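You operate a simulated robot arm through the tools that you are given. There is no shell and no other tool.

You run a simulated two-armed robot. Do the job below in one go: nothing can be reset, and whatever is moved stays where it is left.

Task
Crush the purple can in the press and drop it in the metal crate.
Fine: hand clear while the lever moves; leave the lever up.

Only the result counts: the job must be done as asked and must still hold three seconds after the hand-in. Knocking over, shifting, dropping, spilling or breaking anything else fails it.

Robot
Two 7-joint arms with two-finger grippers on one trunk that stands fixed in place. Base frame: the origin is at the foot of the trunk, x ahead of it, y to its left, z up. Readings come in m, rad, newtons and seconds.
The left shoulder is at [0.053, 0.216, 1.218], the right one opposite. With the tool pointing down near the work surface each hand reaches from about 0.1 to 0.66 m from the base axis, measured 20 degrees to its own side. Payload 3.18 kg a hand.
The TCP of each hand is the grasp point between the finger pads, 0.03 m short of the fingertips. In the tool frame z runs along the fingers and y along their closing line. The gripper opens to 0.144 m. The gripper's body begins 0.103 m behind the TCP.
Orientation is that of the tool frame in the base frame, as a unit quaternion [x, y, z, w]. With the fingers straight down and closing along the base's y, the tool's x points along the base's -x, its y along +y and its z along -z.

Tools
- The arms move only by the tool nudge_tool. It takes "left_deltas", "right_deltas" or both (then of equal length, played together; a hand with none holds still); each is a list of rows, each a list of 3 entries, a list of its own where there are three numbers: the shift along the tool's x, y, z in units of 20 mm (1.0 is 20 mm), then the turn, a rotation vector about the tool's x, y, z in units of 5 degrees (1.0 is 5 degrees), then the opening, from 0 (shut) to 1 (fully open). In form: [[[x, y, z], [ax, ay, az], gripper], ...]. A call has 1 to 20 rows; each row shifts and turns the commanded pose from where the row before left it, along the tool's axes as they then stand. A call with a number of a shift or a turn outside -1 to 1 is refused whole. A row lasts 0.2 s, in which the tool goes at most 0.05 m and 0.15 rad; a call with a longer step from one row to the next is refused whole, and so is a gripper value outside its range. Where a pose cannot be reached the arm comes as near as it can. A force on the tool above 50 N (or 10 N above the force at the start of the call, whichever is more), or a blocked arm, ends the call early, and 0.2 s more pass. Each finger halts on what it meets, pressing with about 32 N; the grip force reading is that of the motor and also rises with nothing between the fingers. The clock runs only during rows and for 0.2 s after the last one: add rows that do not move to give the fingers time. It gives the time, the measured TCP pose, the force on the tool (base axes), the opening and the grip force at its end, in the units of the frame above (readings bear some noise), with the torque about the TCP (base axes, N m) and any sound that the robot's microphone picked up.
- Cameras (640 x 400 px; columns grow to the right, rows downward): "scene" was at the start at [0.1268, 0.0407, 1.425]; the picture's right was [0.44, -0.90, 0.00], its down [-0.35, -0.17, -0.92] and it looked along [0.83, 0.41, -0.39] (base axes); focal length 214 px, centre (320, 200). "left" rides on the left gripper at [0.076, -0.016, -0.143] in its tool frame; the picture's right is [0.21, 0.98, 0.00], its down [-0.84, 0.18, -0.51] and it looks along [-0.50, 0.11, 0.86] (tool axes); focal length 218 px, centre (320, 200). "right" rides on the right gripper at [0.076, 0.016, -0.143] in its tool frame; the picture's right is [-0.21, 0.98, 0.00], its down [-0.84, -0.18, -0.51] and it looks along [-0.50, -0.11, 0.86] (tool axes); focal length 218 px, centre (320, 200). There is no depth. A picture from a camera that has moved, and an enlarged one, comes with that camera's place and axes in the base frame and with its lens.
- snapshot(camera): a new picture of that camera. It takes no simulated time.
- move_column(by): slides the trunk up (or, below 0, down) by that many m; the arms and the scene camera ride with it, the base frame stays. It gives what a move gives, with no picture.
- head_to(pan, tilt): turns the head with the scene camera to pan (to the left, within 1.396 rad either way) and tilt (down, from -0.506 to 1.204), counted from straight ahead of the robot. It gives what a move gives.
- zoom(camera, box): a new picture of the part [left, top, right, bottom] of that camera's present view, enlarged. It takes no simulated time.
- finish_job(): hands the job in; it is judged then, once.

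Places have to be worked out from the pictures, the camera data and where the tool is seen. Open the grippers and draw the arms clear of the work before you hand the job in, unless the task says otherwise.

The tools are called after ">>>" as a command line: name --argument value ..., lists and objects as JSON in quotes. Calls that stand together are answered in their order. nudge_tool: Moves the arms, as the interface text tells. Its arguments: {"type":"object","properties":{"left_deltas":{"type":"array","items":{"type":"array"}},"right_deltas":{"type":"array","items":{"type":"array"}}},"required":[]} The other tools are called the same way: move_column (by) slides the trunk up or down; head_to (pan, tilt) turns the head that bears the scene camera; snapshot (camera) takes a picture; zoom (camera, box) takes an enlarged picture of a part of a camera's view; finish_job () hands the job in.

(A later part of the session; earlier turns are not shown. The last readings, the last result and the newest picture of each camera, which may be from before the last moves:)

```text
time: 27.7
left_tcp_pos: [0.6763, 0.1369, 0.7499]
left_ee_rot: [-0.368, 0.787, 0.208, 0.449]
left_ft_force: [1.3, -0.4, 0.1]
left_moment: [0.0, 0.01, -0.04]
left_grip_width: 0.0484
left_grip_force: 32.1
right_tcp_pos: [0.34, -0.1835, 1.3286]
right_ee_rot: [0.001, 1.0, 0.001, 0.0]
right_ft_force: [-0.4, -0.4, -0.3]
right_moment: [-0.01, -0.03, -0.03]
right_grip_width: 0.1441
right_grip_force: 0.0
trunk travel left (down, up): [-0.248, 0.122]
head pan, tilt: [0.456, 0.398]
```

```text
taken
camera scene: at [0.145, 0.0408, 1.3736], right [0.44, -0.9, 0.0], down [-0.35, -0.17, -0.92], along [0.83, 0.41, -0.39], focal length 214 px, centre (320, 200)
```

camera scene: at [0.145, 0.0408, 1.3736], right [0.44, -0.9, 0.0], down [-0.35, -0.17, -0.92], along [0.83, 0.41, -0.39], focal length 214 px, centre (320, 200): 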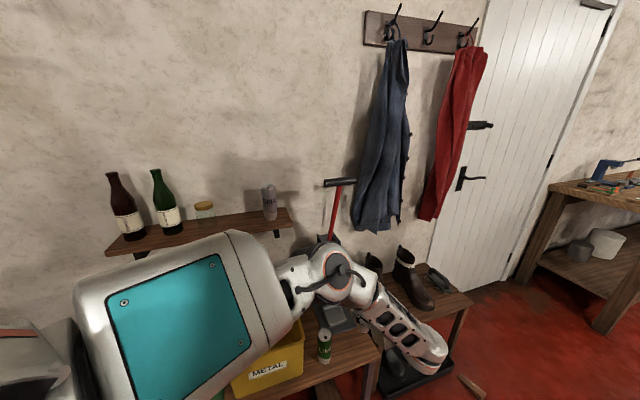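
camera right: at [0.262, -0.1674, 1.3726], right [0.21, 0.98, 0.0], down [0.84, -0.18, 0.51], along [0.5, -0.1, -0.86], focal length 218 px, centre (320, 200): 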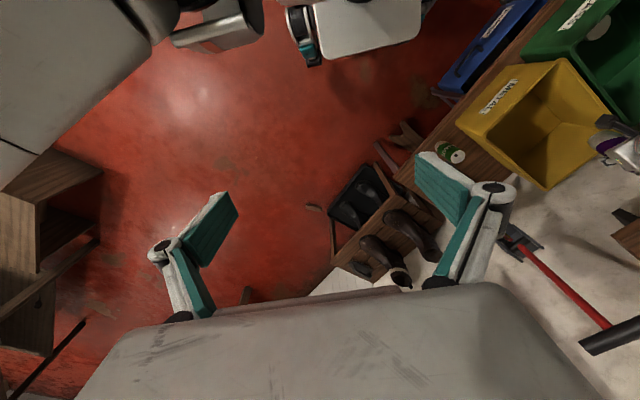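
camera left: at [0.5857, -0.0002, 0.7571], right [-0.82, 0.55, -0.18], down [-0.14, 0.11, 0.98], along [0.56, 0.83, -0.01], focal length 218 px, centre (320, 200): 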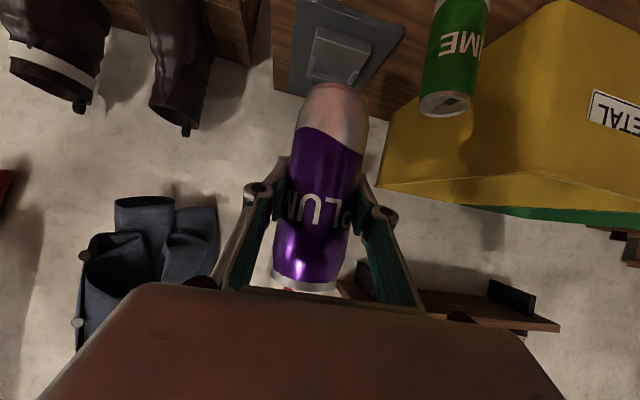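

The platform is straight ahead behind the can. I zoom in on it and on the lime can to pin down its centre and height.

>>> zoom --camera "left" --box '[260, 0, 500, 150]'

>>> zoom --camera "scene" --box '[280, 220, 380, 370]'

```text
2.67 times, centred on (380, 75) of left
camera zoom: at [0.5857, -0.0002, 0.7571], right [-0.82, 0.55, -0.18], down [-0.14, 0.11, 0.98], along [0.56, 0.83, -0.01], focal length 582 px, centre (160, 533)
```

zoom: 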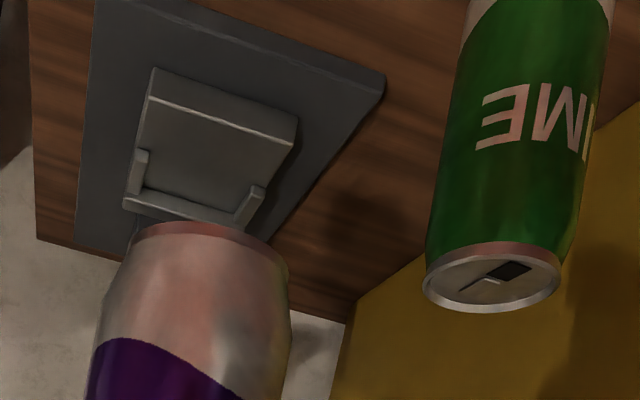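

```text
2.67 times, centred on (330, 295) of scene
camera zoom: at [0.145, 0.0408, 1.3736], right [0.44, -0.9, 0.0], down [-0.35, -0.17, -0.92], along [0.83, 0.41, -0.39], focal length 572 px, centre (293, -53)
```

zoom: 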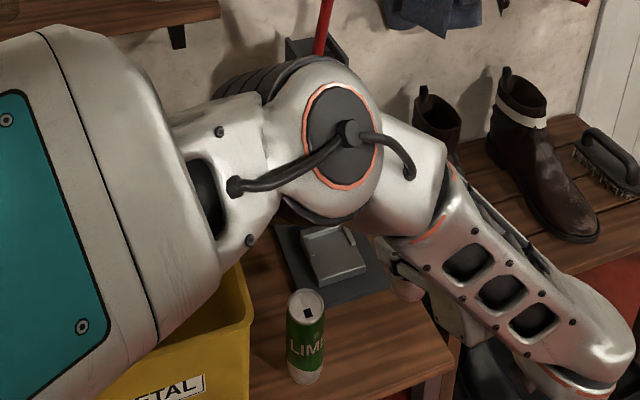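

Combining views, the lime can's lid is at [0.622, 0.256, 0.634], and the platform near [0.79–0.80, 0.283–0.295, 0.52–0.53]. I zoom deeper on the platform to settle that.

>>> zoom --camera "scene" --box '[322, 292, 370, 336]'

>>> zoom --camera "left" --box '[290, 0, 410, 80]'

```text
9.09 times, centred on (346, 314) of scene
camera zoom: at [0.145, 0.0408, 1.3736], right [0.44, -0.9, 0.0], down [-0.35, -0.17, -0.92], along [0.83, 0.41, -0.39], focal length 1950 px, centre (84, -836)
```

zoom: 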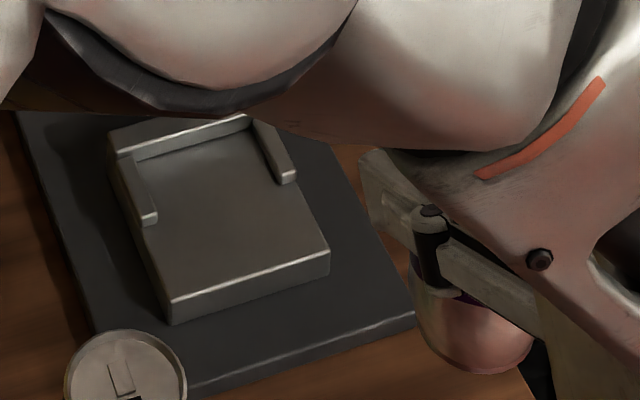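

```text
5.00 times, centred on (350, 40) of left
camera zoom: at [0.5857, -0.0002, 0.7571], right [-0.82, 0.55, -0.18], down [-0.14, 0.11, 0.98], along [0.56, 0.83, -0.01], focal length 1091 px, centre (170, 1000)
```

zoom: 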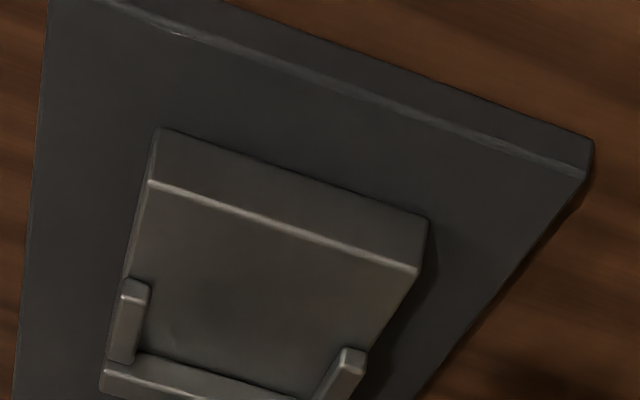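

Triangulated platform: front edge from [0.736, 0.286] to [0.793, 0.227], top z≈0.527, centre ≈[0.793, 0.284]; ram bottom ≈0.69, so only about 1.4 cm spare height for the 0.149 m can. I bring the right hand's camera down to see the gap from the side.

>>> nudge_tool --right_deltas '[[[-0.4, -0.1, 1], [0, 0, 0], 1], [[-0.4, -0.1, 1], [0, 0, 0], 1], [[-0.4, -0.1, 1], [0, 0, 0], 1], [[-0.4, -0.1, 1], [0, 0, 0], 1], [[-0.4, -0.1, 1], [0, 0, 0], 1], [[-0.4, -0.1, 1], [0, 0, 0], 1], [[-0.4, -0.1, 1], [0, 0, 0], 1], [[-0.4, -0.1, 1], [0, 0, 0], 1], [[-0.4, -0.1, 1], [0, 0, 0], 1], [[-0.4, -0.1, 1], [0, 0, 0], 1], [[-0.4, -0.1, 1], [0, 0, 0], 1], [[-0.4, -0.1, 1], [0, 0, 0], 1], [[-0.4, -0.1, 1], [0, 0, 0], 1], [[-0.4, -0.1, 1], [0, 0, 0], 1], [[-0.4, -0.1, 1], [0, 0, 0], 1], [[-0.4, -0.1, 1], [0, 0, 0], 1], [[-0.4, -0.1, 1], [0, 0, 0], 1], [[-0.4, -0.1, 1], [0, 0, 0], 1], [[-0.4, -0.1, 1], [0, 0, 0], 1], [[-0.4, -0.1, 1], [0, 0, 0], 1]]'

>>> snapshot --camera "right"

```text
time: 31.9
left_tcp_pos: [0.6763, 0.1374, 0.7499]
left_ee_rot: [-0.368, 0.787, 0.209, 0.449]
left_ft_force: [0.9, -0.5, 0.0]
left_moment: [0.02, 0.0, 0.0]
left_grip_width: 0.0482
left_grip_force: 31.6
right_tcp_pos: [0.5004, -0.2224, 0.9268]
right_ee_rot: [0.001, 1.0, 0.002, 0.0]
right_ft_force: [0.6, 0.0, 0.6]
right_moment: [-0.02, 0.01, -0.04]
right_grip_width: 0.144
right_grip_force: 0.1
trunk travel left (down, up): [-0.248, 0.122]
head pan, tilt: [0.456, 0.398]
```

```text
taken
camera right: at [0.4242, -0.2064, 1.0709], right [0.21, 0.98, 0.0], down [0.84, -0.18, 0.51], along [0.5, -0.1, -0.86], focal length 218 px, centre (320, 200)
```

right: 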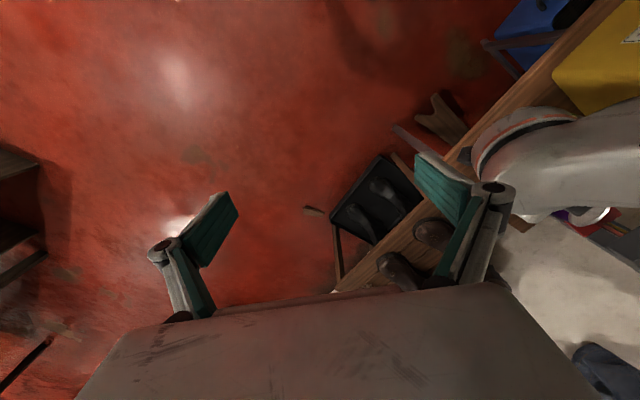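

Now I yaw the right hand 40° left and pitch it up so its camera looks level toward the press.

>>> nudge_tool --right_deltas '[[[0, 0, 0.5], [0, 0, -1], 1], [[0, 0, 0.5], [0, 0, -1], 1], [[0, 0, 0.5], [0, 0, -1], 1], [[0, 0, 0.5], [0, 0, -1], 1], [[0, 0, 0.5], [0, 0, -1], 1], [[0, 0, 0.5], [0, 0, -1], 1], [[0, 0, 0.5], [0, 0, -1], 1], [[0, 0, 0.5], [0, 0, -1], 1], [[0, 0, 0], [0, -1, 0], 1], [[0, 0, 0], [0, -1, 0], 1], [[0, 0, 0], [0, -1, 0], 1], [[0, 0, 0], [0, -1, 0], 1], [[0, 0, 0], [0, -1, 0], 1], [[0, 0, 0], [0, -1, 0], 1], [[0, 0, 0], [0, -1, 0], 1], [[0, 0, 0], [0, -1, 0], 1], [[0, 0, 0], [0, -1, 0], 1], [[0, 0, 0], [0, -1, 0], 1], [[0, 0, 0], [0, -1, 0], 1], [[0, 0, 0], [0, -1, 0], 1]]'

>>> snapshot --camera "right"

>>> snapshot --camera "scene"

```text
time: 36.3
left_tcp_pos: [0.6783, 0.1357, 0.7504]
left_ee_rot: [-0.368, 0.787, 0.208, 0.449]
left_ft_force: [0.1, 0.6, -0.5]
left_moment: [-0.01, 0.03, 0.04]
left_grip_width: 0.0481
left_grip_force: 32.3
right_tcp_pos: [0.5182, -0.2229, 0.8735]
right_ee_rot: [-0.301, 0.799, 0.162, 0.495]
right_ft_force: [0.7, 1.2, 0.2]
right_moment: [0.01, 0.01, -0.04]
right_grip_width: 0.1441
right_grip_force: 0.1
trunk travel left (down, up): [-0.248, 0.122]
head pan, tilt: [0.456, 0.398]
stopped in row 20 (right hand): the arm was blocked; the commanded pose is now the measured one
```

```text
taken
camera right: at [0.384, -0.3139, 0.8718], right [-0.56, 0.82, 0.15], down [0.04, -0.15, 0.99], along [0.83, 0.56, 0.05], focal length 218 px, centre (320, 200)
```

right: 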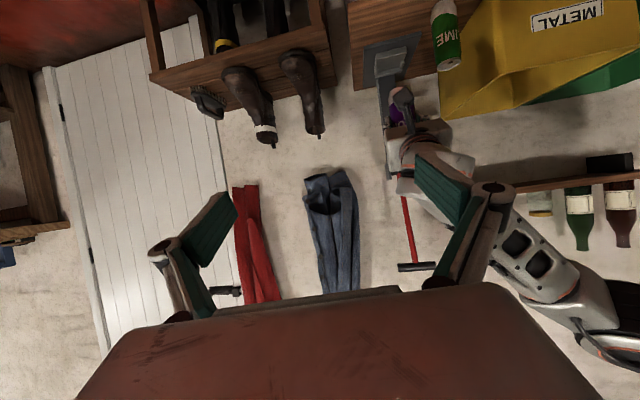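

```text
taken
camera scene: at [0.1459, 0.0409, 1.3735], right [0.44, -0.9, 0.0], down [-0.35, -0.17, -0.92], along [0.83, 0.41, -0.39], focal length 214 px, centre (320, 200)
```

scene: 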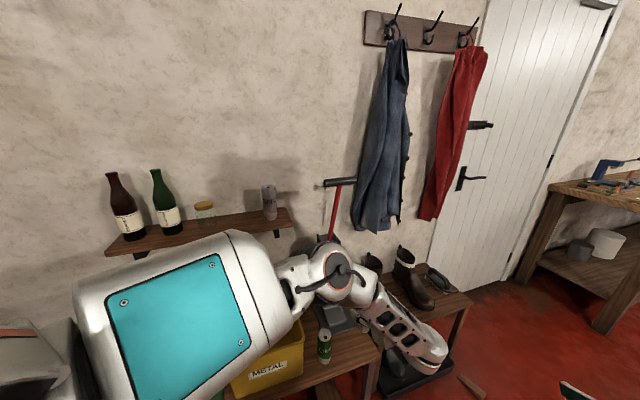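

The right camera now sees press, can and lime can (upside down), though from rather high. I lower the right hand 0.2 m for a flatter view.

>>> nudge_tool --right_deltas '[[[0.84, -0.06, 0.56], [0, 0, 0], 1], [[0.84, -0.06, 0.56], [0, 0, 0], 1], [[0.84, -0.06, 0.56], [0, 0, 0], 1], [[0.84, -0.06, 0.56], [0, 0, 0], 1], [[0.84, -0.06, 0.56], [0, 0, 0], 1], [[0.84, -0.06, 0.56], [0, 0, 0], 1], [[0.84, -0.06, 0.56], [0, 0, 0], 1], [[0.84, -0.06, 0.56], [0, 0, 0], 1], [[0.84, -0.06, 0.56], [0, 0, 0], 1], [[0.84, -0.06, 0.56], [0, 0, 0], 1], [[0, 0, 0], [0, 0, 0], 1]]'

>>> snapshot --camera "right"

```text
time: 38.7
left_tcp_pos: [0.677, 0.1369, 0.7515]
left_ee_rot: [-0.368, 0.787, 0.208, 0.449]
left_ft_force: [-0.5, 0.2, 0.1]
left_moment: [0.02, -0.01, 0.03]
left_grip_width: 0.0483
left_grip_force: 31.9
right_tcp_pos: [0.5466, -0.2237, 0.6718]
right_ee_rot: [-0.301, 0.8, 0.163, 0.492]
right_ft_force: [0.0, 0.5, 0.4]
right_moment: [0.03, 0.0, 0.0]
right_grip_width: 0.1443
right_grip_force: 0.0
trunk travel left (down, up): [-0.248, 0.122]
head pan, tilt: [0.456, 0.398]
```

```text
taken
camera right: at [0.4117, -0.3146, 0.6706], right [-0.56, 0.82, 0.15], down [0.05, -0.15, 0.99], along [0.83, 0.56, 0.05], focal length 218 px, centre (320, 200)
```

right: 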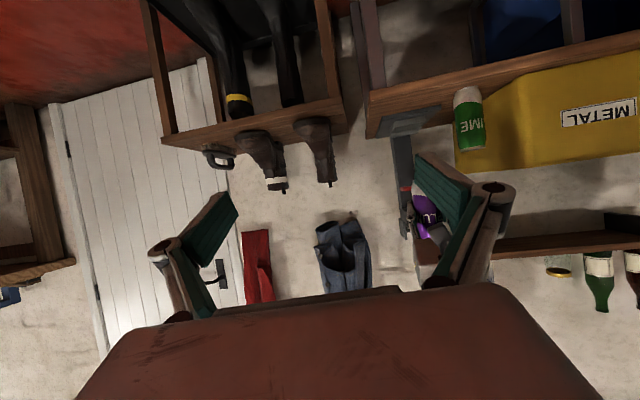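

The press is now seen nearly level from the right front. I zoom on it.

>>> zoom --camera "right" --box '[365, 85, 495, 165]'

>>> zoom --camera "right" --box '[365, 140, 495, 280]'

```text
4.92 times, centred on (430, 125) of right
camera zoom: at [0.4117, -0.3146, 0.6706], right [-0.56, 0.82, 0.15], down [0.05, -0.15, 0.99], along [0.83, 0.56, 0.05], focal length 1074 px, centre (-222, 569)
```

zoom: 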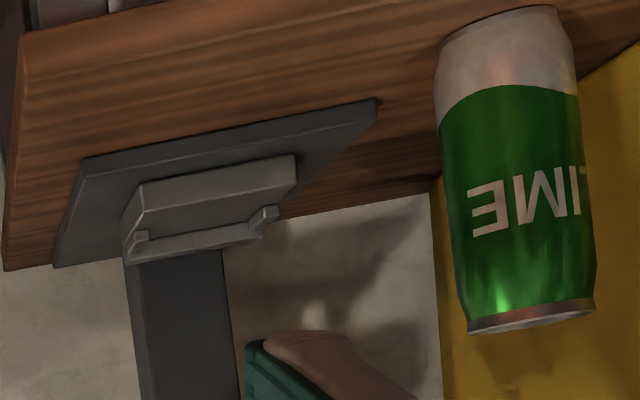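

```text
2.86 times, centred on (430, 210) of right
camera zoom: at [0.4117, -0.3146, 0.6706], right [-0.56, 0.82, 0.15], down [0.05, -0.15, 0.99], along [0.83, 0.56, 0.05], focal length 624 px, centre (6, 171)
```

zoom: 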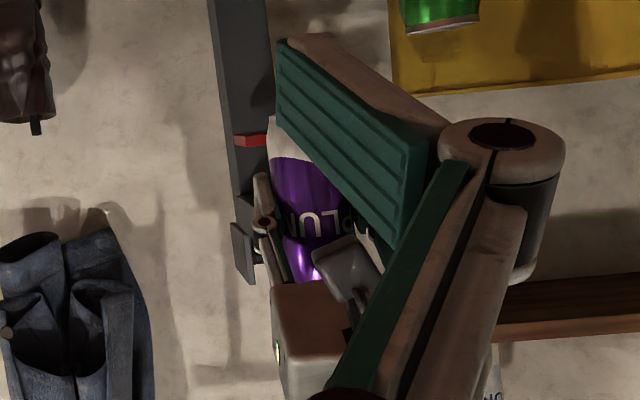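

From the side: ram bottom z≈0.70, platform 0.527, so the 0.149 m can has about 2.4 cm to spare. I lower the trunk 0.10 m, which brings the can down to just above insertion height in front of the press.

>>> move_column --by -0.1

>>> snapshot --camera "left"

>>> snapshot --camera "right"

>>> snapshot --camera "scene"

```text
time: 40.0
left_tcp_pos: [0.6759, 0.1362, 0.6537]
left_ee_rot: [-0.369, 0.786, 0.209, 0.45]
left_ft_force: [0.3, -0.3, 0.6]
left_moment: [-0.02, 0.04, -0.01]
left_grip_width: 0.0483
left_grip_force: 32.4
right_tcp_pos: [0.5465, -0.2234, 0.5749]
right_ee_rot: [-0.301, 0.799, 0.163, 0.494]
right_ft_force: [-0.9, 0.0, 0.6]
right_moment: [0.0, 0.01, 0.0]
right_grip_width: 0.1442
right_grip_force: 0.0
trunk travel left (down, up): [-0.148, 0.222]
head pan, tilt: [0.456, 0.398]
```

```text
taken
camera left: at [0.5859, 0.0, 0.659], right [-0.82, 0.55, -0.18], down [-0.15, 0.11, 0.98], along [0.56, 0.83, -0.01], focal length 218 px, centre (320, 200)
```

left: 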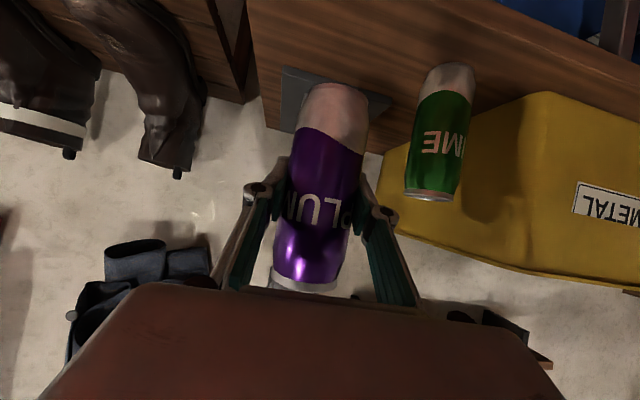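

```text
taken
camera right: at [0.4125, -0.3144, 0.5723], right [-0.56, 0.82, 0.15], down [0.04, -0.15, 0.99], along [0.83, 0.56, 0.05], focal length 218 px, centre (320, 200)
```

right: 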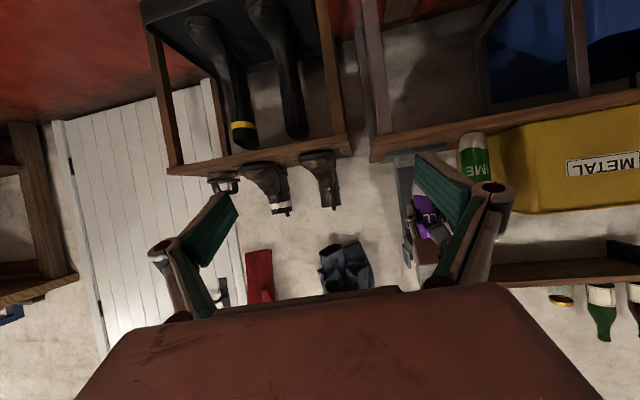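

```text
taken
camera scene: at [0.2272, 0.0408, 1.2666], right [0.44, -0.9, 0.0], down [-0.35, -0.17, -0.92], along [0.83, 0.41, -0.39], focal length 214 px, centre (320, 200)
```

scene: 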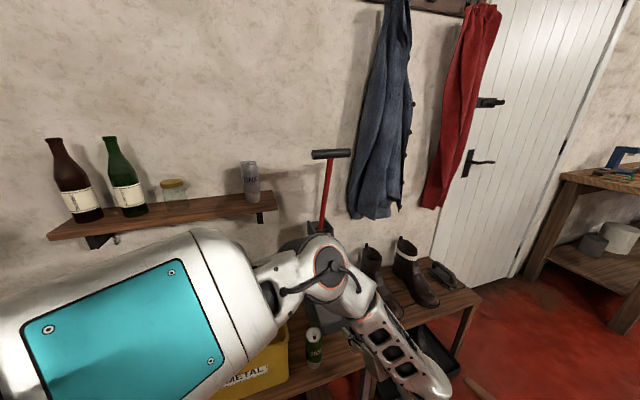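

All clear. I lower to insertion height (can base about 1 cm above the platform) and advance halfway toward the press.

>>> nudge_tool --left_deltas '[[[0.775, 0, 0.46], [0, 0, 0], 0.2], [[0.775, 0, 0.46], [0, 0, 0], 0.2], [[-0.46, 0.03, 0.773], [0, 0, 0], 0.2], [[-0.46, 0.03, 0.773], [0, 0, 0], 0.2], [[-0.46, 0.03, 0.773], [0, 0, 0], 0.2], [[-0.46, 0.03, 0.773], [0, 0, 0], 0.2], [[0, 0, 0], [0, 0, 0], 0.2]]'

>>> snapshot --camera "left"

>>> zoom --camera "right" --box '[365, 120, 495, 280]'

```text
time: 41.6
left_tcp_pos: [0.7214, 0.1946, 0.614]
left_ee_rot: [-0.367, 0.788, 0.207, 0.449]
left_ft_force: [0.0, -0.1, -0.3]
left_moment: [-0.01, 0.03, -0.01]
left_grip_width: 0.0485
left_grip_force: 32.4
right_tcp_pos: [0.547, -0.2236, 0.5733]
right_ee_rot: [-0.301, 0.8, 0.163, 0.493]
right_ft_force: [-1.0, 0.8, 1.0]
right_moment: [0.0, 0.01, -0.01]
right_grip_width: 0.1439
right_grip_force: 0.0
trunk travel left (down, up): [-0.148, 0.222]
head pan, tilt: [0.456, 0.398]
```

```text
taken
camera left: at [0.6308, 0.0574, 0.6211], right [-0.82, 0.55, -0.18], down [-0.14, 0.11, 0.98], along [0.56, 0.83, -0.01], focal length 218 px, centre (320, 200)
```

left: 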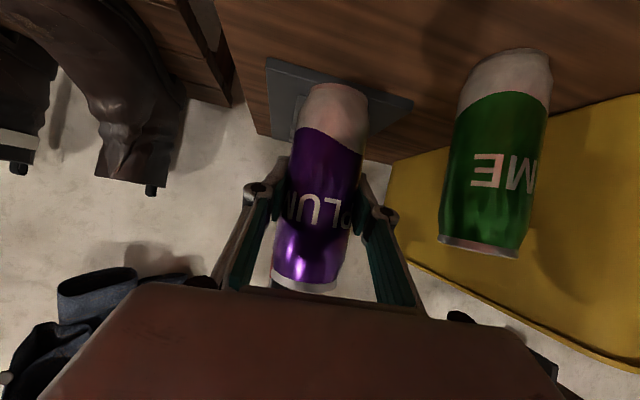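

```text
2.50 times, centred on (430, 200) of right
camera zoom: at [0.412, -0.3144, 0.5707], right [-0.56, 0.82, 0.15], down [0.05, -0.15, 0.99], along [0.83, 0.56, 0.05], focal length 546 px, centre (45, 200)
```

zoom: 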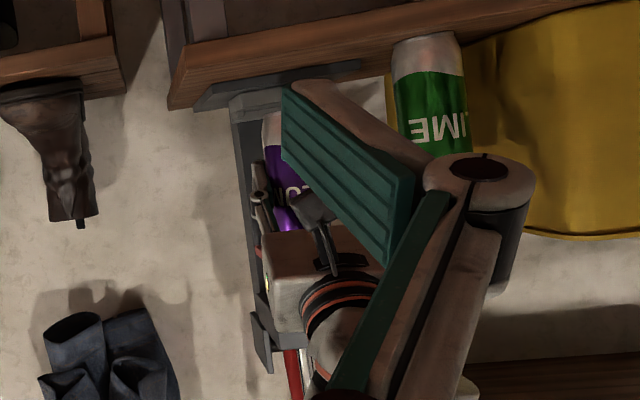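

The right hand's own finger hides the gap; I yaw the right hand 20° more to the left so the press falls between its fingers in view.

>>> nudge_tool --right_deltas '[[[0, 0, 0], [-0.885, -0.035, -0.461], 1], [[0, 0, 0], [-0.885, -0.035, -0.461], 1], [[0, 0, 0], [-0.885, -0.035, -0.461], 1], [[0, 0, 0], [-0.885, -0.035, -0.461], 1], [[0, 0, 0], [0, 0, 0], 1]]'

>>> snapshot --camera "right"

```text
time: 42.8
left_tcp_pos: [0.7202, 0.1938, 0.6139]
left_ee_rot: [-0.367, 0.787, 0.208, 0.45]
left_ft_force: [-0.7, -0.2, -0.6]
left_moment: [-0.01, -0.02, 0.0]
left_grip_width: 0.0486
left_grip_force: 32.3
right_tcp_pos: [0.5465, -0.2233, 0.5724]
right_ee_rot: [-0.436, 0.736, 0.245, 0.456]
right_ft_force: [-0.3, 1.0, 0.7]
right_moment: [-0.02, -0.01, -0.04]
right_grip_width: 0.144
right_grip_force: 0.1
trunk travel left (down, up): [-0.148, 0.222]
head pan, tilt: [0.456, 0.398]
```

```text
taken
camera right: at [0.4512, -0.3552, 0.5706], right [-0.8, 0.58, 0.15], down [0.09, -0.13, 0.99], along [0.59, 0.81, 0.05], focal length 218 px, centre (320, 200)
```

right: 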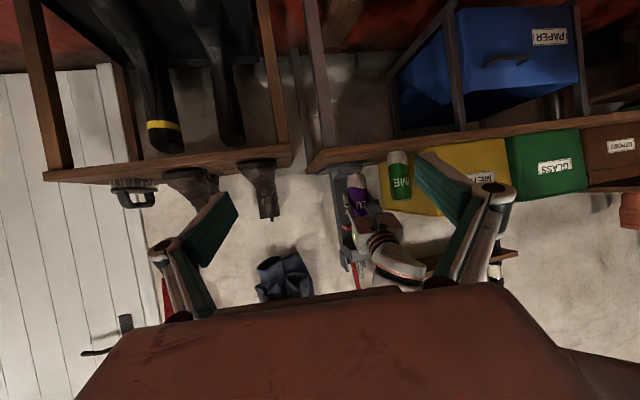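

>>> zoom --camera "right" --box '[310, 150, 430, 260]'

```text
3.64 times, centred on (370, 205) of right
camera zoom: at [0.4512, -0.3552, 0.5706], right [-0.8, 0.58, 0.15], down [0.09, -0.13, 0.99], along [0.59, 0.81, 0.05], focal length 794 px, centre (138, 182)
```

zoom: 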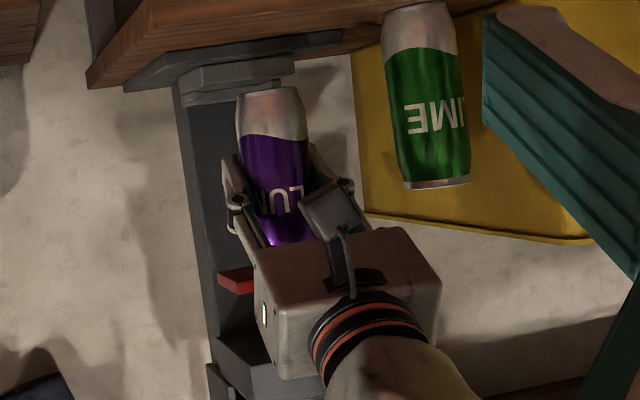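

This side view shows the can, platform and ram well. I zoom further on the base of the can and the platform to compare heights.

>>> zoom --camera "right" --box '[326, 158, 376, 188]'

>>> zoom --camera "right" --box '[326, 185, 396, 235]'

```text
12.80 times, centred on (351, 173) of right
camera zoom: at [0.4512, -0.3552, 0.5706], right [-0.8, 0.58, 0.15], down [0.09, -0.13, 0.99], along [0.59, 0.81, 0.05], focal length 2794 px, centre (-77, 546)
```

zoom: 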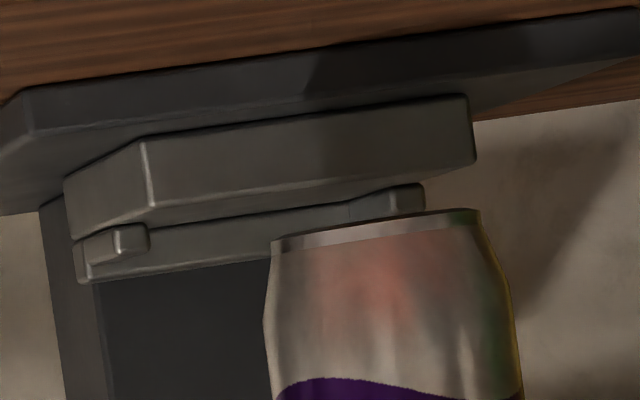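

```text
8.00 times, centred on (361, 210) of right
camera zoom: at [0.4512, -0.3552, 0.5706], right [-0.8, 0.58, 0.15], down [0.09, -0.13, 0.99], along [0.59, 0.81, 0.05], focal length 1746 px, centre (-8, 120)
```

zoom: 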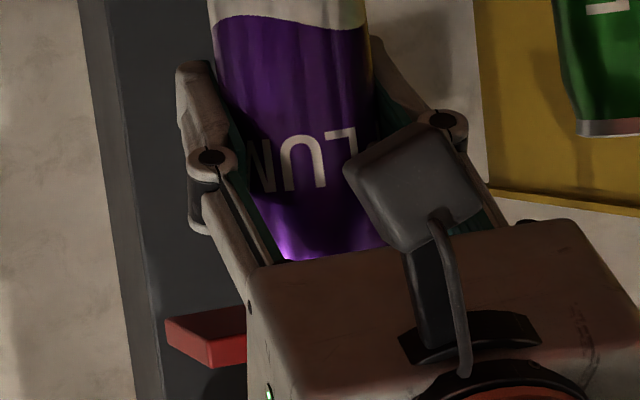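

In the side view the can's base is about 1.4 cm above the platform and the ram bottom is at z≈0.70. I zoom on the can in the left camera to determine where its axis lies relative to the grasp point.

>>> zoom --camera "left" --box '[250, 70, 410, 170]'

>>> zoom --camera "left" --box '[250, 200, 410, 300]'

>>> zoom --camera "right" --box '[330, 155, 430, 235]'

```text
4.00 times, centred on (330, 120) of left
camera zoom: at [0.6307, 0.0572, 0.621], right [-0.82, 0.55, -0.18], down [-0.14, 0.11, 0.98], along [0.56, 0.83, -0.01], focal length 873 px, centre (280, 520)
```

zoom: 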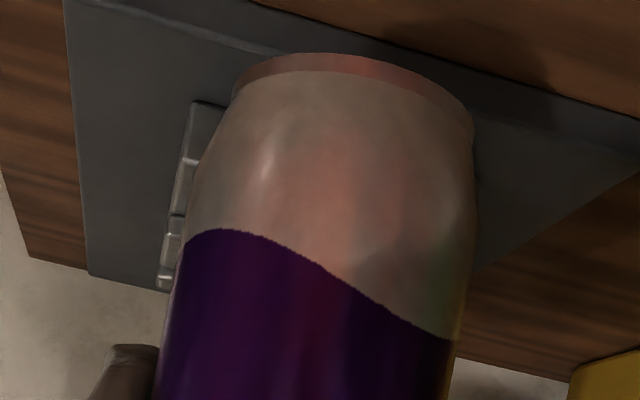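

```text
4.00 times, centred on (330, 250) of left
camera zoom: at [0.6307, 0.0572, 0.621], right [-0.82, 0.55, -0.18], down [-0.14, 0.11, 0.98], along [0.56, 0.83, -0.01], focal length 873 px, centre (280, 0)
```

zoom: 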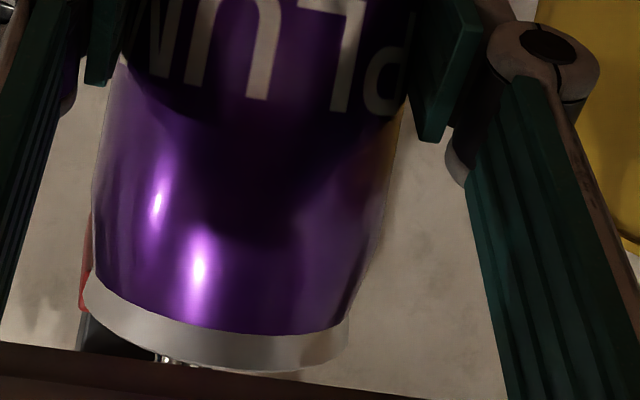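

```text
5.00 times, centred on (380, 195) of right
camera zoom: at [0.4512, -0.3552, 0.5706], right [-0.8, 0.58, 0.15], down [0.09, -0.13, 0.99], along [0.59, 0.81, 0.05], focal length 1091 px, centre (20, 225)
```

zoom: 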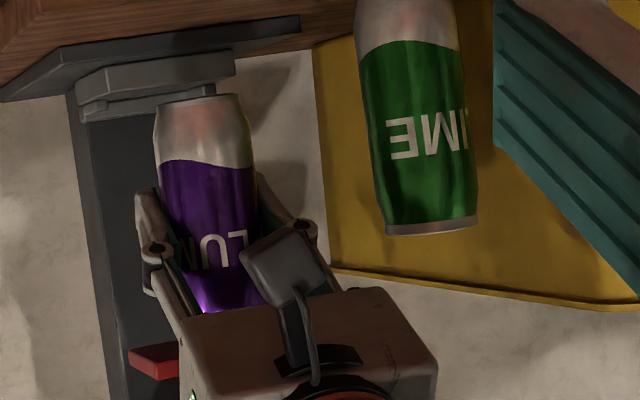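

The can is about 0.139 m tall, its axis at the grasp point, base 0.0705 m below it; so now its base is ~1.3 cm over the platform and its lid ~2 cm under the ram. I advance half of the remaining 11.6 cm and look.

>>> nudge_tool --left_deltas '[[[-0.464, 0.022, 0.845], [0, 0, 0], 0.2], [[-0.464, 0.022, 0.845], [0, 0, 0], 0.2], [[-0.464, 0.022, 0.845], [0, 0, 0], 0.2], [[0, 0, 0], [0, 0, 0], 0.2]]'

>>> zoom --camera "right" --box '[316, 150, 416, 240]'

```text
time: 43.8
left_tcp_pos: [0.7565, 0.2391, 0.6122]
left_ee_rot: [-0.368, 0.787, 0.209, 0.449]
left_ft_force: [0.4, 0.2, -0.8]
left_moment: [-0.01, 0.02, 0.0]
left_grip_width: 0.0489
left_grip_force: 32.3
right_tcp_pos: [0.5472, -0.2232, 0.5723]
right_ee_rot: [-0.435, 0.736, 0.246, 0.457]
right_ft_force: [0.0, -0.4, -0.4]
right_moment: [-0.01, 0.01, -0.03]
right_grip_width: 0.144
right_grip_force: 0.1
trunk travel left (down, up): [-0.148, 0.222]
head pan, tilt: [0.456, 0.398]
```

```text
4.44 times, centred on (366, 195) of right
camera zoom: at [0.4511, -0.3548, 0.5706], right [-0.8, 0.58, 0.15], down [0.09, -0.13, 0.99], along [0.59, 0.81, 0.05], focal length 970 px, centre (116, 222)
```

zoom: 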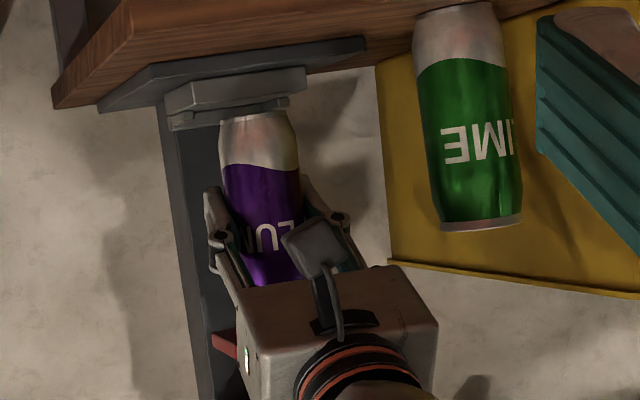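

Clear at base and top. I advance the remaining distance to put the can under the ram's centre.

>>> nudge_tool --left_deltas '[[[-0.48, 0.02, 0.843], [0, 0, 0], 0.2], [[-0.48, 0.02, 0.843], [0, 0, 0], 0.2], [[-0.48, 0.02, 0.843], [0, 0, 0], 0.2], [[0, 0, 0], [0, 0, 0], 0.2]]'

>>> zoom --camera "right" --box '[316, 150, 416, 240]'

>>> zoom --camera "right" --box '[324, 158, 374, 188]'

>>> snapshot --camera "left"

```text
time: 44.8
left_tcp_pos: [0.7937, 0.2842, 0.6107]
left_ee_rot: [-0.368, 0.788, 0.208, 0.448]
left_ft_force: [-0.1, 0.1, 1.1]
left_moment: [0.0, 0.04, 0.0]
left_grip_width: 0.049
left_grip_force: 32.6
right_tcp_pos: [0.5469, -0.2243, 0.5726]
right_ee_rot: [-0.436, 0.736, 0.246, 0.457]
right_ft_force: [0.4, 0.2, -0.5]
right_moment: [0.01, 0.03, -0.01]
right_grip_width: 0.144
right_grip_force: 0.0
trunk travel left (down, up): [-0.148, 0.222]
head pan, tilt: [0.456, 0.398]
```

```text
4.44 times, centred on (366, 195) of right
camera zoom: at [0.4512, -0.3548, 0.5707], right [-0.8, 0.58, 0.15], down [0.09, -0.13, 0.99], along [0.59, 0.81, 0.05], focal length 970 px, centre (116, 222)
```

zoom: 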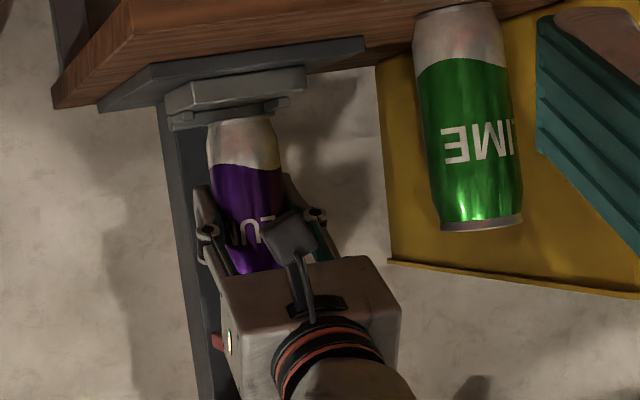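

```text
12.80 times, centred on (349, 173) of right
camera zoom: at [0.4512, -0.3548, 0.5707], right [-0.8, 0.58, 0.15], down [0.09, -0.13, 0.99], along [0.59, 0.81, 0.05], focal length 2794 px, centre (-51, 546)
```

zoom: 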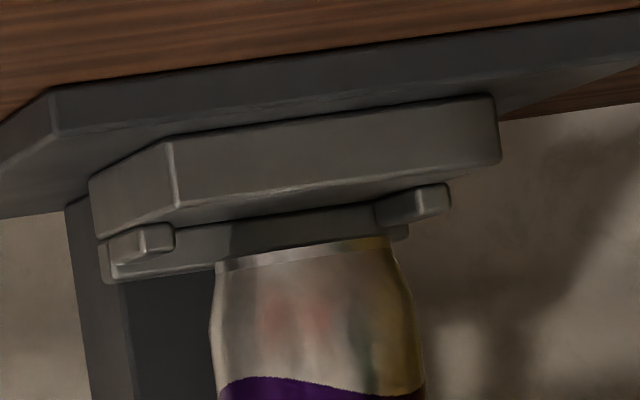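

```text
taken
camera left: at [0.7029, 0.1476, 0.6183], right [-0.82, 0.55, -0.18], down [-0.14, 0.11, 0.98], along [0.56, 0.83, -0.01], focal length 218 px, centre (320, 200)
```

left: 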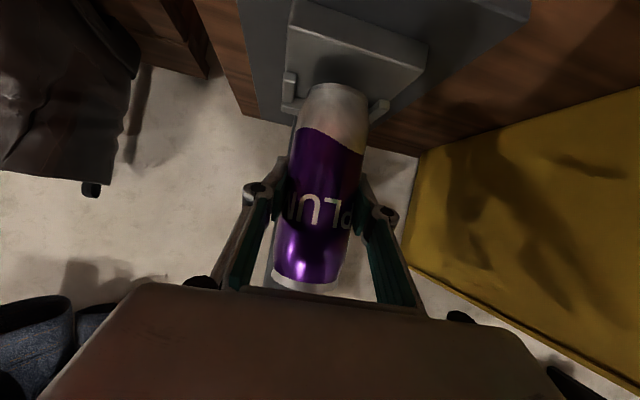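

The can is centred over the platform. I lower it gently in two 5 mm steps, watching the force for contact.

>>> nudge_tool --left_deltas '[[[0.215, 0, 0.128], [0, 0, 0], 0.2], [[0.172, 0, 0.102], [0, 0, 0], 0.2], [[0, 0, 0], [0, 0, 0], 0.2]]'

>>> zoom --camera "right" --box '[324, 158, 374, 188]'

```text
time: 45.6
left_tcp_pos: [0.7932, 0.2834, 0.6017]
left_ee_rot: [-0.367, 0.787, 0.208, 0.45]
left_ft_force: [-0.5, 0.5, -0.1]
left_moment: [0.01, 0.0, 0.01]
left_grip_width: 0.049
left_grip_force: 31.8
right_tcp_pos: [0.5459, -0.2237, 0.5727]
right_ee_rot: [-0.434, 0.736, 0.246, 0.458]
right_ft_force: [1.0, 0.4, -0.5]
right_moment: [-0.01, 0.01, -0.02]
right_grip_width: 0.1438
right_grip_force: 0.0
trunk travel left (down, up): [-0.148, 0.222]
head pan, tilt: [0.456, 0.398]
```

```text
12.80 times, centred on (349, 173) of right
camera zoom: at [0.4511, -0.3549, 0.5707], right [-0.8, 0.58, 0.15], down [0.09, -0.13, 0.99], along [0.59, 0.81, 0.05], focal length 2794 px, centre (-51, 546)
```

zoom: 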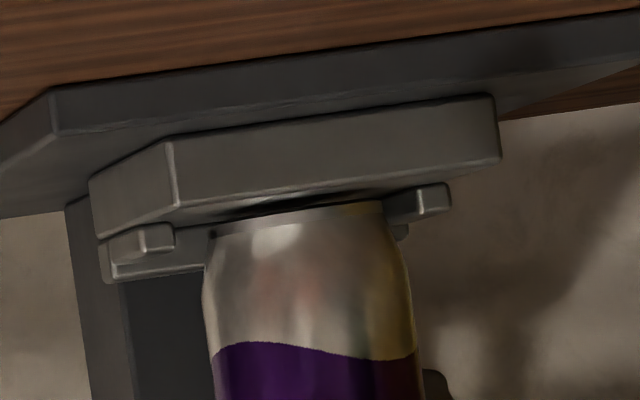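

The shadow shows about 4–5 mm left. I continue lowering in fine steps.

>>> nudge_tool --left_deltas '[[[0.13, 0, 0.077], [0, 0, 0], 0.2], [[0, 0, 0], [0, 0, 0], 0.2]]'

>>> zoom --camera "right" --box '[324, 158, 374, 188]'

```text
time: 46.2
left_tcp_pos: [0.794, 0.2836, 0.6015]
left_ee_rot: [-0.368, 0.788, 0.207, 0.449]
left_ft_force: [-0.5, -0.8, 1.9]
left_moment: [0.05, -0.02, 0.04]
left_grip_width: 0.0485
left_grip_force: 32.2
right_tcp_pos: [0.5454, -0.2236, 0.573]
right_ee_rot: [-0.434, 0.736, 0.244, 0.458]
right_ft_force: [0.2, 0.0, -0.4]
right_moment: [0.0, -0.01, -0.01]
right_grip_width: 0.1441
right_grip_force: 0.0
trunk travel left (down, up): [-0.148, 0.222]
head pan, tilt: [0.456, 0.398]
```

```text
12.80 times, centred on (349, 173) of right
camera zoom: at [0.4511, -0.3549, 0.5709], right [-0.8, 0.58, 0.15], down [0.09, -0.13, 0.99], along [0.59, 0.81, 0.05], focal length 2794 px, centre (-51, 546)
```

zoom: 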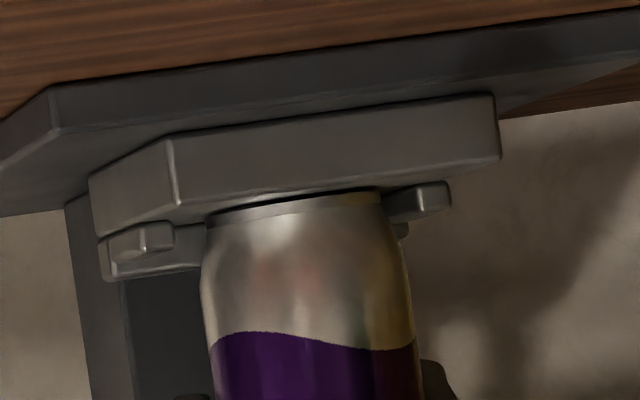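

The force has risen slightly (1.9 N up), suggesting first contact. One more 2 mm step to confirm.

>>> nudge_tool --left_deltas '[[[0.086, 0, 0.051], [0, 0, 0], 0.2], [[0, 0, 0], [0, 0, 0], 0.2], [[0, 0, 0], [0, 0, 0], 0.2]]'

>>> zoom --camera "right" --box '[324, 158, 374, 188]'

```text
time: 47.0
left_tcp_pos: [0.794, 0.2846, 0.6008]
left_ee_rot: [-0.367, 0.787, 0.208, 0.45]
left_ft_force: [0.2, 0.2, 10.3]
left_moment: [0.09, 0.0, -0.04]
left_grip_width: 0.049
left_grip_force: 31.8
right_tcp_pos: [0.5459, -0.2244, 0.5736]
right_ee_rot: [-0.434, 0.736, 0.244, 0.459]
right_ft_force: [-0.1, 0.0, -0.9]
right_moment: [0.01, -0.02, -0.02]
right_grip_width: 0.1442
right_grip_force: 0.1
trunk travel left (down, up): [-0.148, 0.222]
head pan, tilt: [0.456, 0.398]
```

```text
12.80 times, centred on (349, 173) of right
camera zoom: at [0.4509, -0.355, 0.5713], right [-0.8, 0.58, 0.15], down [0.09, -0.13, 0.99], along [0.59, 0.81, 0.05], focal length 2794 px, centre (-51, 546)
```

zoom: 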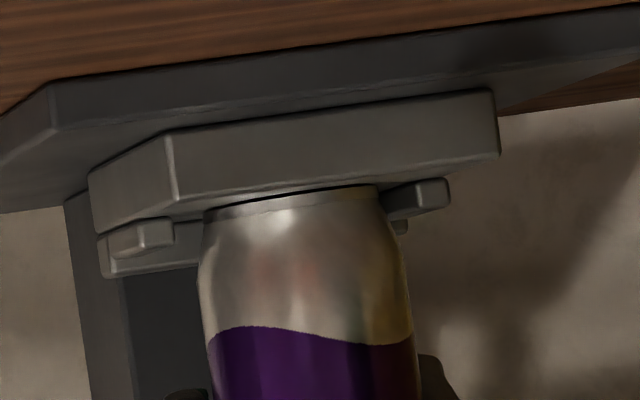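

Contact confirmed (10 N up): the can stands on the platform. I relieve the load by a millimetre and open the fingers.

>>> nudge_tool --left_deltas '[[[-0.05, 0, -0.03], [0, 0, 0], 0.2], [[0, 0, 0], [0, 0, 0], 0.4], [[0, 0, 0], [0, 0, 0], 0.5], [[0, 0, 0], [0, 0, 0], 0.6], [[0, 0, 0], [0, 0, 0], 0.6]]'

>>> zoom --camera "right" --box '[316, 150, 416, 240]'

>>> snapshot --camera "left"

```text
time: 48.2
left_tcp_pos: [0.7935, 0.2834, 0.5985]
left_ee_rot: [-0.368, 0.787, 0.209, 0.449]
left_ft_force: [-0.1, 0.3, -0.5]
left_moment: [0.02, 0.01, 0.01]
left_grip_width: 0.0864
left_grip_force: 0.0
right_tcp_pos: [0.5465, -0.2233, 0.5731]
right_ee_rot: [-0.435, 0.736, 0.246, 0.458]
right_ft_force: [-0.4, 0.2, 0.4]
right_moment: [-0.01, -0.02, 0.01]
right_grip_width: 0.144
right_grip_force: 0.1
trunk travel left (down, up): [-0.148, 0.222]
head pan, tilt: [0.456, 0.398]
```

```text
4.44 times, centred on (366, 195) of right
camera zoom: at [0.4511, -0.3549, 0.5706], right [-0.8, 0.58, 0.15], down [0.09, -0.13, 0.99], along [0.59, 0.81, 0.05], focal length 970 px, centre (116, 222)
```

zoom: 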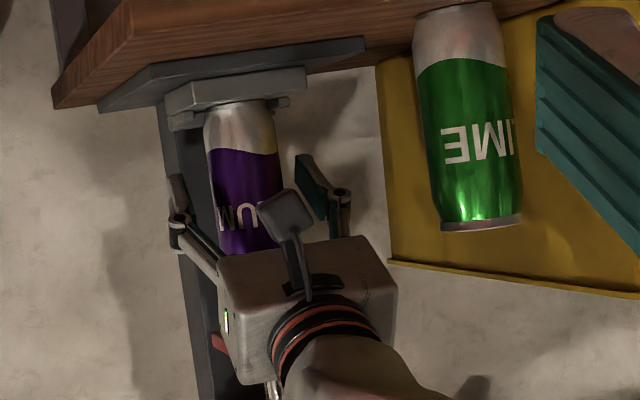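

```text
taken
camera left: at [0.7031, 0.1474, 0.6054], right [-0.82, 0.55, -0.18], down [-0.14, 0.11, 0.98], along [0.56, 0.83, -0.01], focal length 218 px, centre (320, 200)
```

left: 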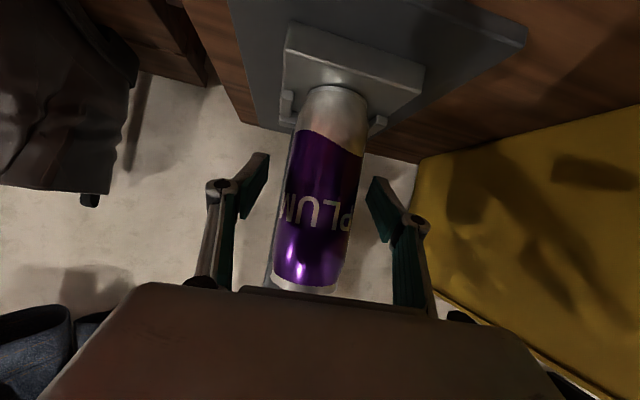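

The can stands alone on the platform. I withdraw the hand straight back along its approach path.

>>> nudge_tool --left_deltas '[[[0.511, 0, -0.859], [0, 0, 0], 0.6], [[0.511, 0, -0.859], [0, 0, 0], 0.6], [[0.511, 0, -0.859], [0, 0, 0], 0.6], [[0.511, 0, -0.859], [0, 0, 0], 0.6], [[0.511, 0, -0.859], [0, 0, 0], 0.6], [[0.511, 0, -0.859], [0, 0, 0], 0.6], [[0.511, 0, -0.859], [0, 0, 0], 0.6], [[0.511, 0, -0.859], [0, 0, 0], 0.6], [[0.511, 0, -0.859], [0, 0, 0], 0.6], [[0, 0, 0], [0, 0, 0], 0.6]]'

>>> snapshot --camera "left"

>>> snapshot --camera "right"

```text
time: 50.4
left_tcp_pos: [0.6772, 0.1457, 0.5979]
left_ee_rot: [-0.368, 0.788, 0.208, 0.449]
left_ft_force: [-0.2, -0.1, -0.3]
left_moment: [0.01, 0.01, -0.03]
left_grip_width: 0.0863
left_grip_force: 0.1
right_tcp_pos: [0.5459, -0.2245, 0.572]
right_ee_rot: [-0.435, 0.736, 0.246, 0.457]
right_ft_force: [0.2, -0.1, -0.1]
right_moment: [0.02, 0.0, -0.02]
right_grip_width: 0.144
right_grip_force: 0.1
trunk travel left (down, up): [-0.148, 0.222]
head pan, tilt: [0.456, 0.398]
```

```text
taken
camera left: at [0.5875, 0.0088, 0.6052], right [-0.82, 0.55, -0.18], down [-0.14, 0.11, 0.98], along [0.56, 0.83, -0.01], focal length 218 px, centre (320, 200)
```

left: 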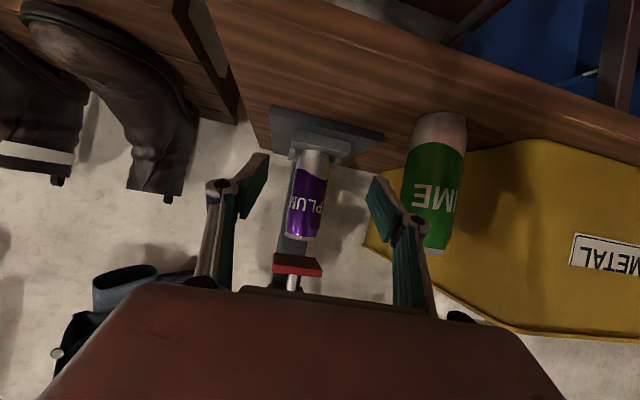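

```text
taken
camera right: at [0.4511, -0.355, 0.5706], right [-0.8, 0.58, 0.15], down [0.09, -0.13, 0.99], along [0.59, 0.81, 0.05], focal length 218 px, centre (320, 200)
```

right: 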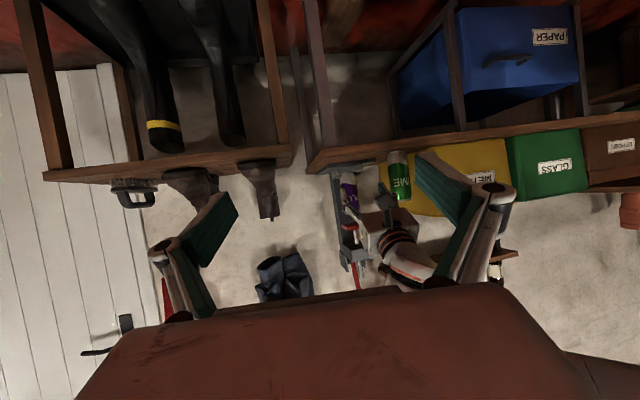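

The can stands under the ram, and both hands are clear of it. Next is the lever: bar handle near [0.783, 0.277, 1.155], pivot near [0.846, 0.337, 0.86]. I raise the trunk 0.15 m to give the left arm room for the lever's arc.

>>> move_column --by 0.15

>>> snapshot --camera "scene"

>>> snapshot --camera "right"

>>> snapshot --camera "left"

```text
time: 52.2
left_tcp_pos: [0.6837, 0.151, 0.7531]
left_ee_rot: [-0.377, 0.784, 0.207, 0.448]
left_ft_force: [0.6, 0.4, -0.2]
left_moment: [0.03, -0.01, -0.01]
left_grip_width: 0.0863
left_grip_force: 0.0
right_tcp_pos: [0.5469, -0.2236, 0.7211]
right_ee_rot: [-0.435, 0.736, 0.247, 0.456]
right_ft_force: [0.3, -0.1, 0.2]
right_moment: [-0.03, -0.04, 0.01]
right_grip_width: 0.1441
right_grip_force: 0.2
trunk travel left (down, up): [-0.298, 0.072]
head pan, tilt: [0.456, 0.398]
```

```text
taken
camera scene: at [0.1271, 0.0407, 1.4248], right [0.44, -0.9, 0.0], down [-0.35, -0.17, -0.92], along [0.83, 0.41, -0.39], focal length 214 px, centre (320, 200)
```

scene: 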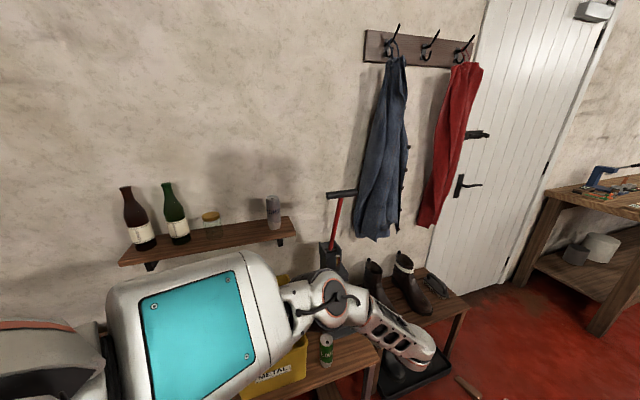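

```text
taken
camera right: at [0.451, -0.3549, 0.72], right [-0.8, 0.58, 0.15], down [0.1, -0.13, 0.99], along [0.59, 0.81, 0.05], focal length 218 px, centre (320, 200)
```

right: 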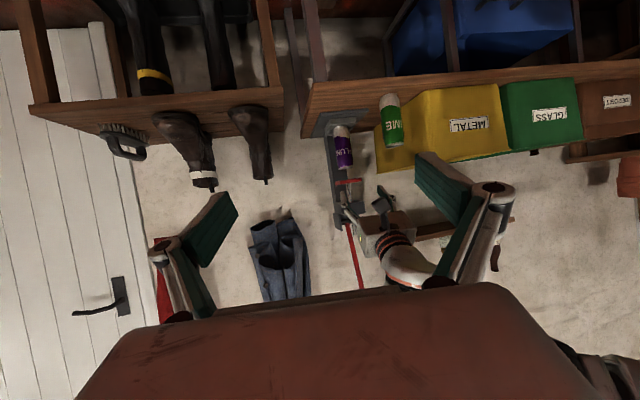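

```text
taken
camera left: at [0.5958, 0.0139, 0.7617], right [-0.82, 0.53, -0.19], down [-0.15, 0.12, 0.98], along [0.55, 0.84, -0.02], focal length 218 px, centre (320, 200)
```

left: 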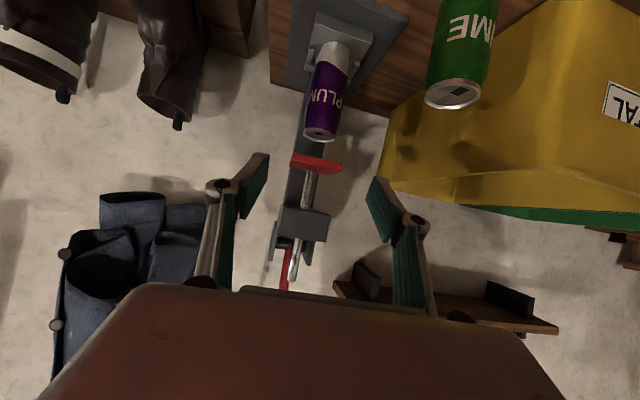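

I take detailed views of the lever from the scene and right cameras to measure its handle and pivot.

>>> zoom --camera "scene" --box '[310, 180, 380, 270]'

>>> zoom --camera "right" --box '[310, 170, 380, 300]'

>>> zoom --camera "left" --box '[250, 100, 360, 290]'

```text
4.44 times, centred on (345, 225) of scene
camera zoom: at [0.1271, 0.0407, 1.4248], right [0.44, -0.9, 0.0], down [-0.35, -0.17, -0.92], along [0.83, 0.41, -0.39], focal length 953 px, centre (209, 89)
```

zoom: 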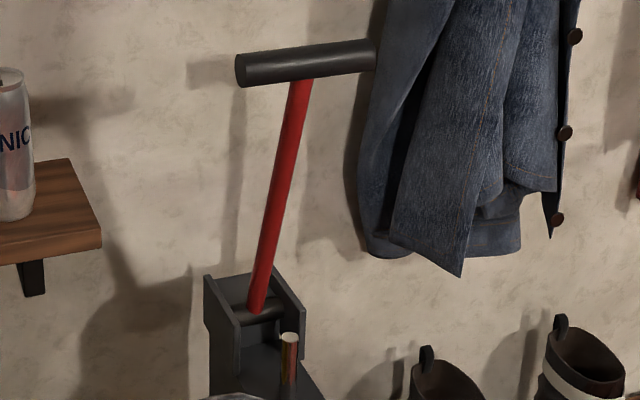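

```text
3.08 times, centred on (345, 235) of right
camera zoom: at [0.451, -0.3549, 0.72], right [-0.8, 0.58, 0.15], down [0.1, -0.13, 0.99], along [0.59, 0.81, 0.05], focal length 672 px, centre (243, 92)
```

zoom: 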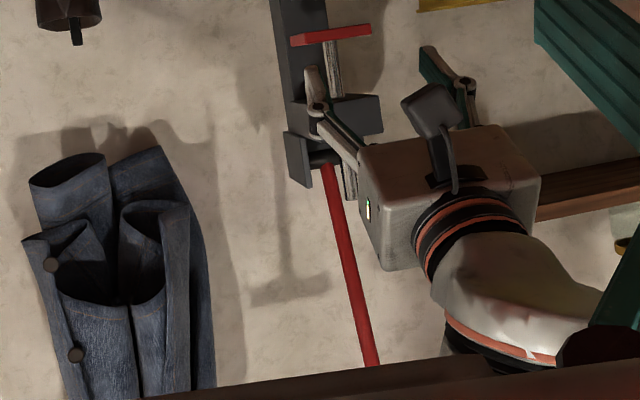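

```text
2.11 times, centred on (305, 195) of left
camera zoom: at [0.5958, 0.0139, 0.7617], right [-0.82, 0.53, -0.19], down [-0.15, 0.12, 0.98], along [0.55, 0.84, -0.02], focal length 460 px, centre (352, 210)
```

zoom: 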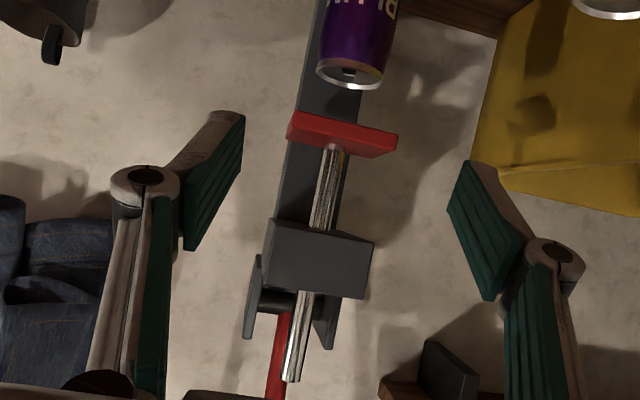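

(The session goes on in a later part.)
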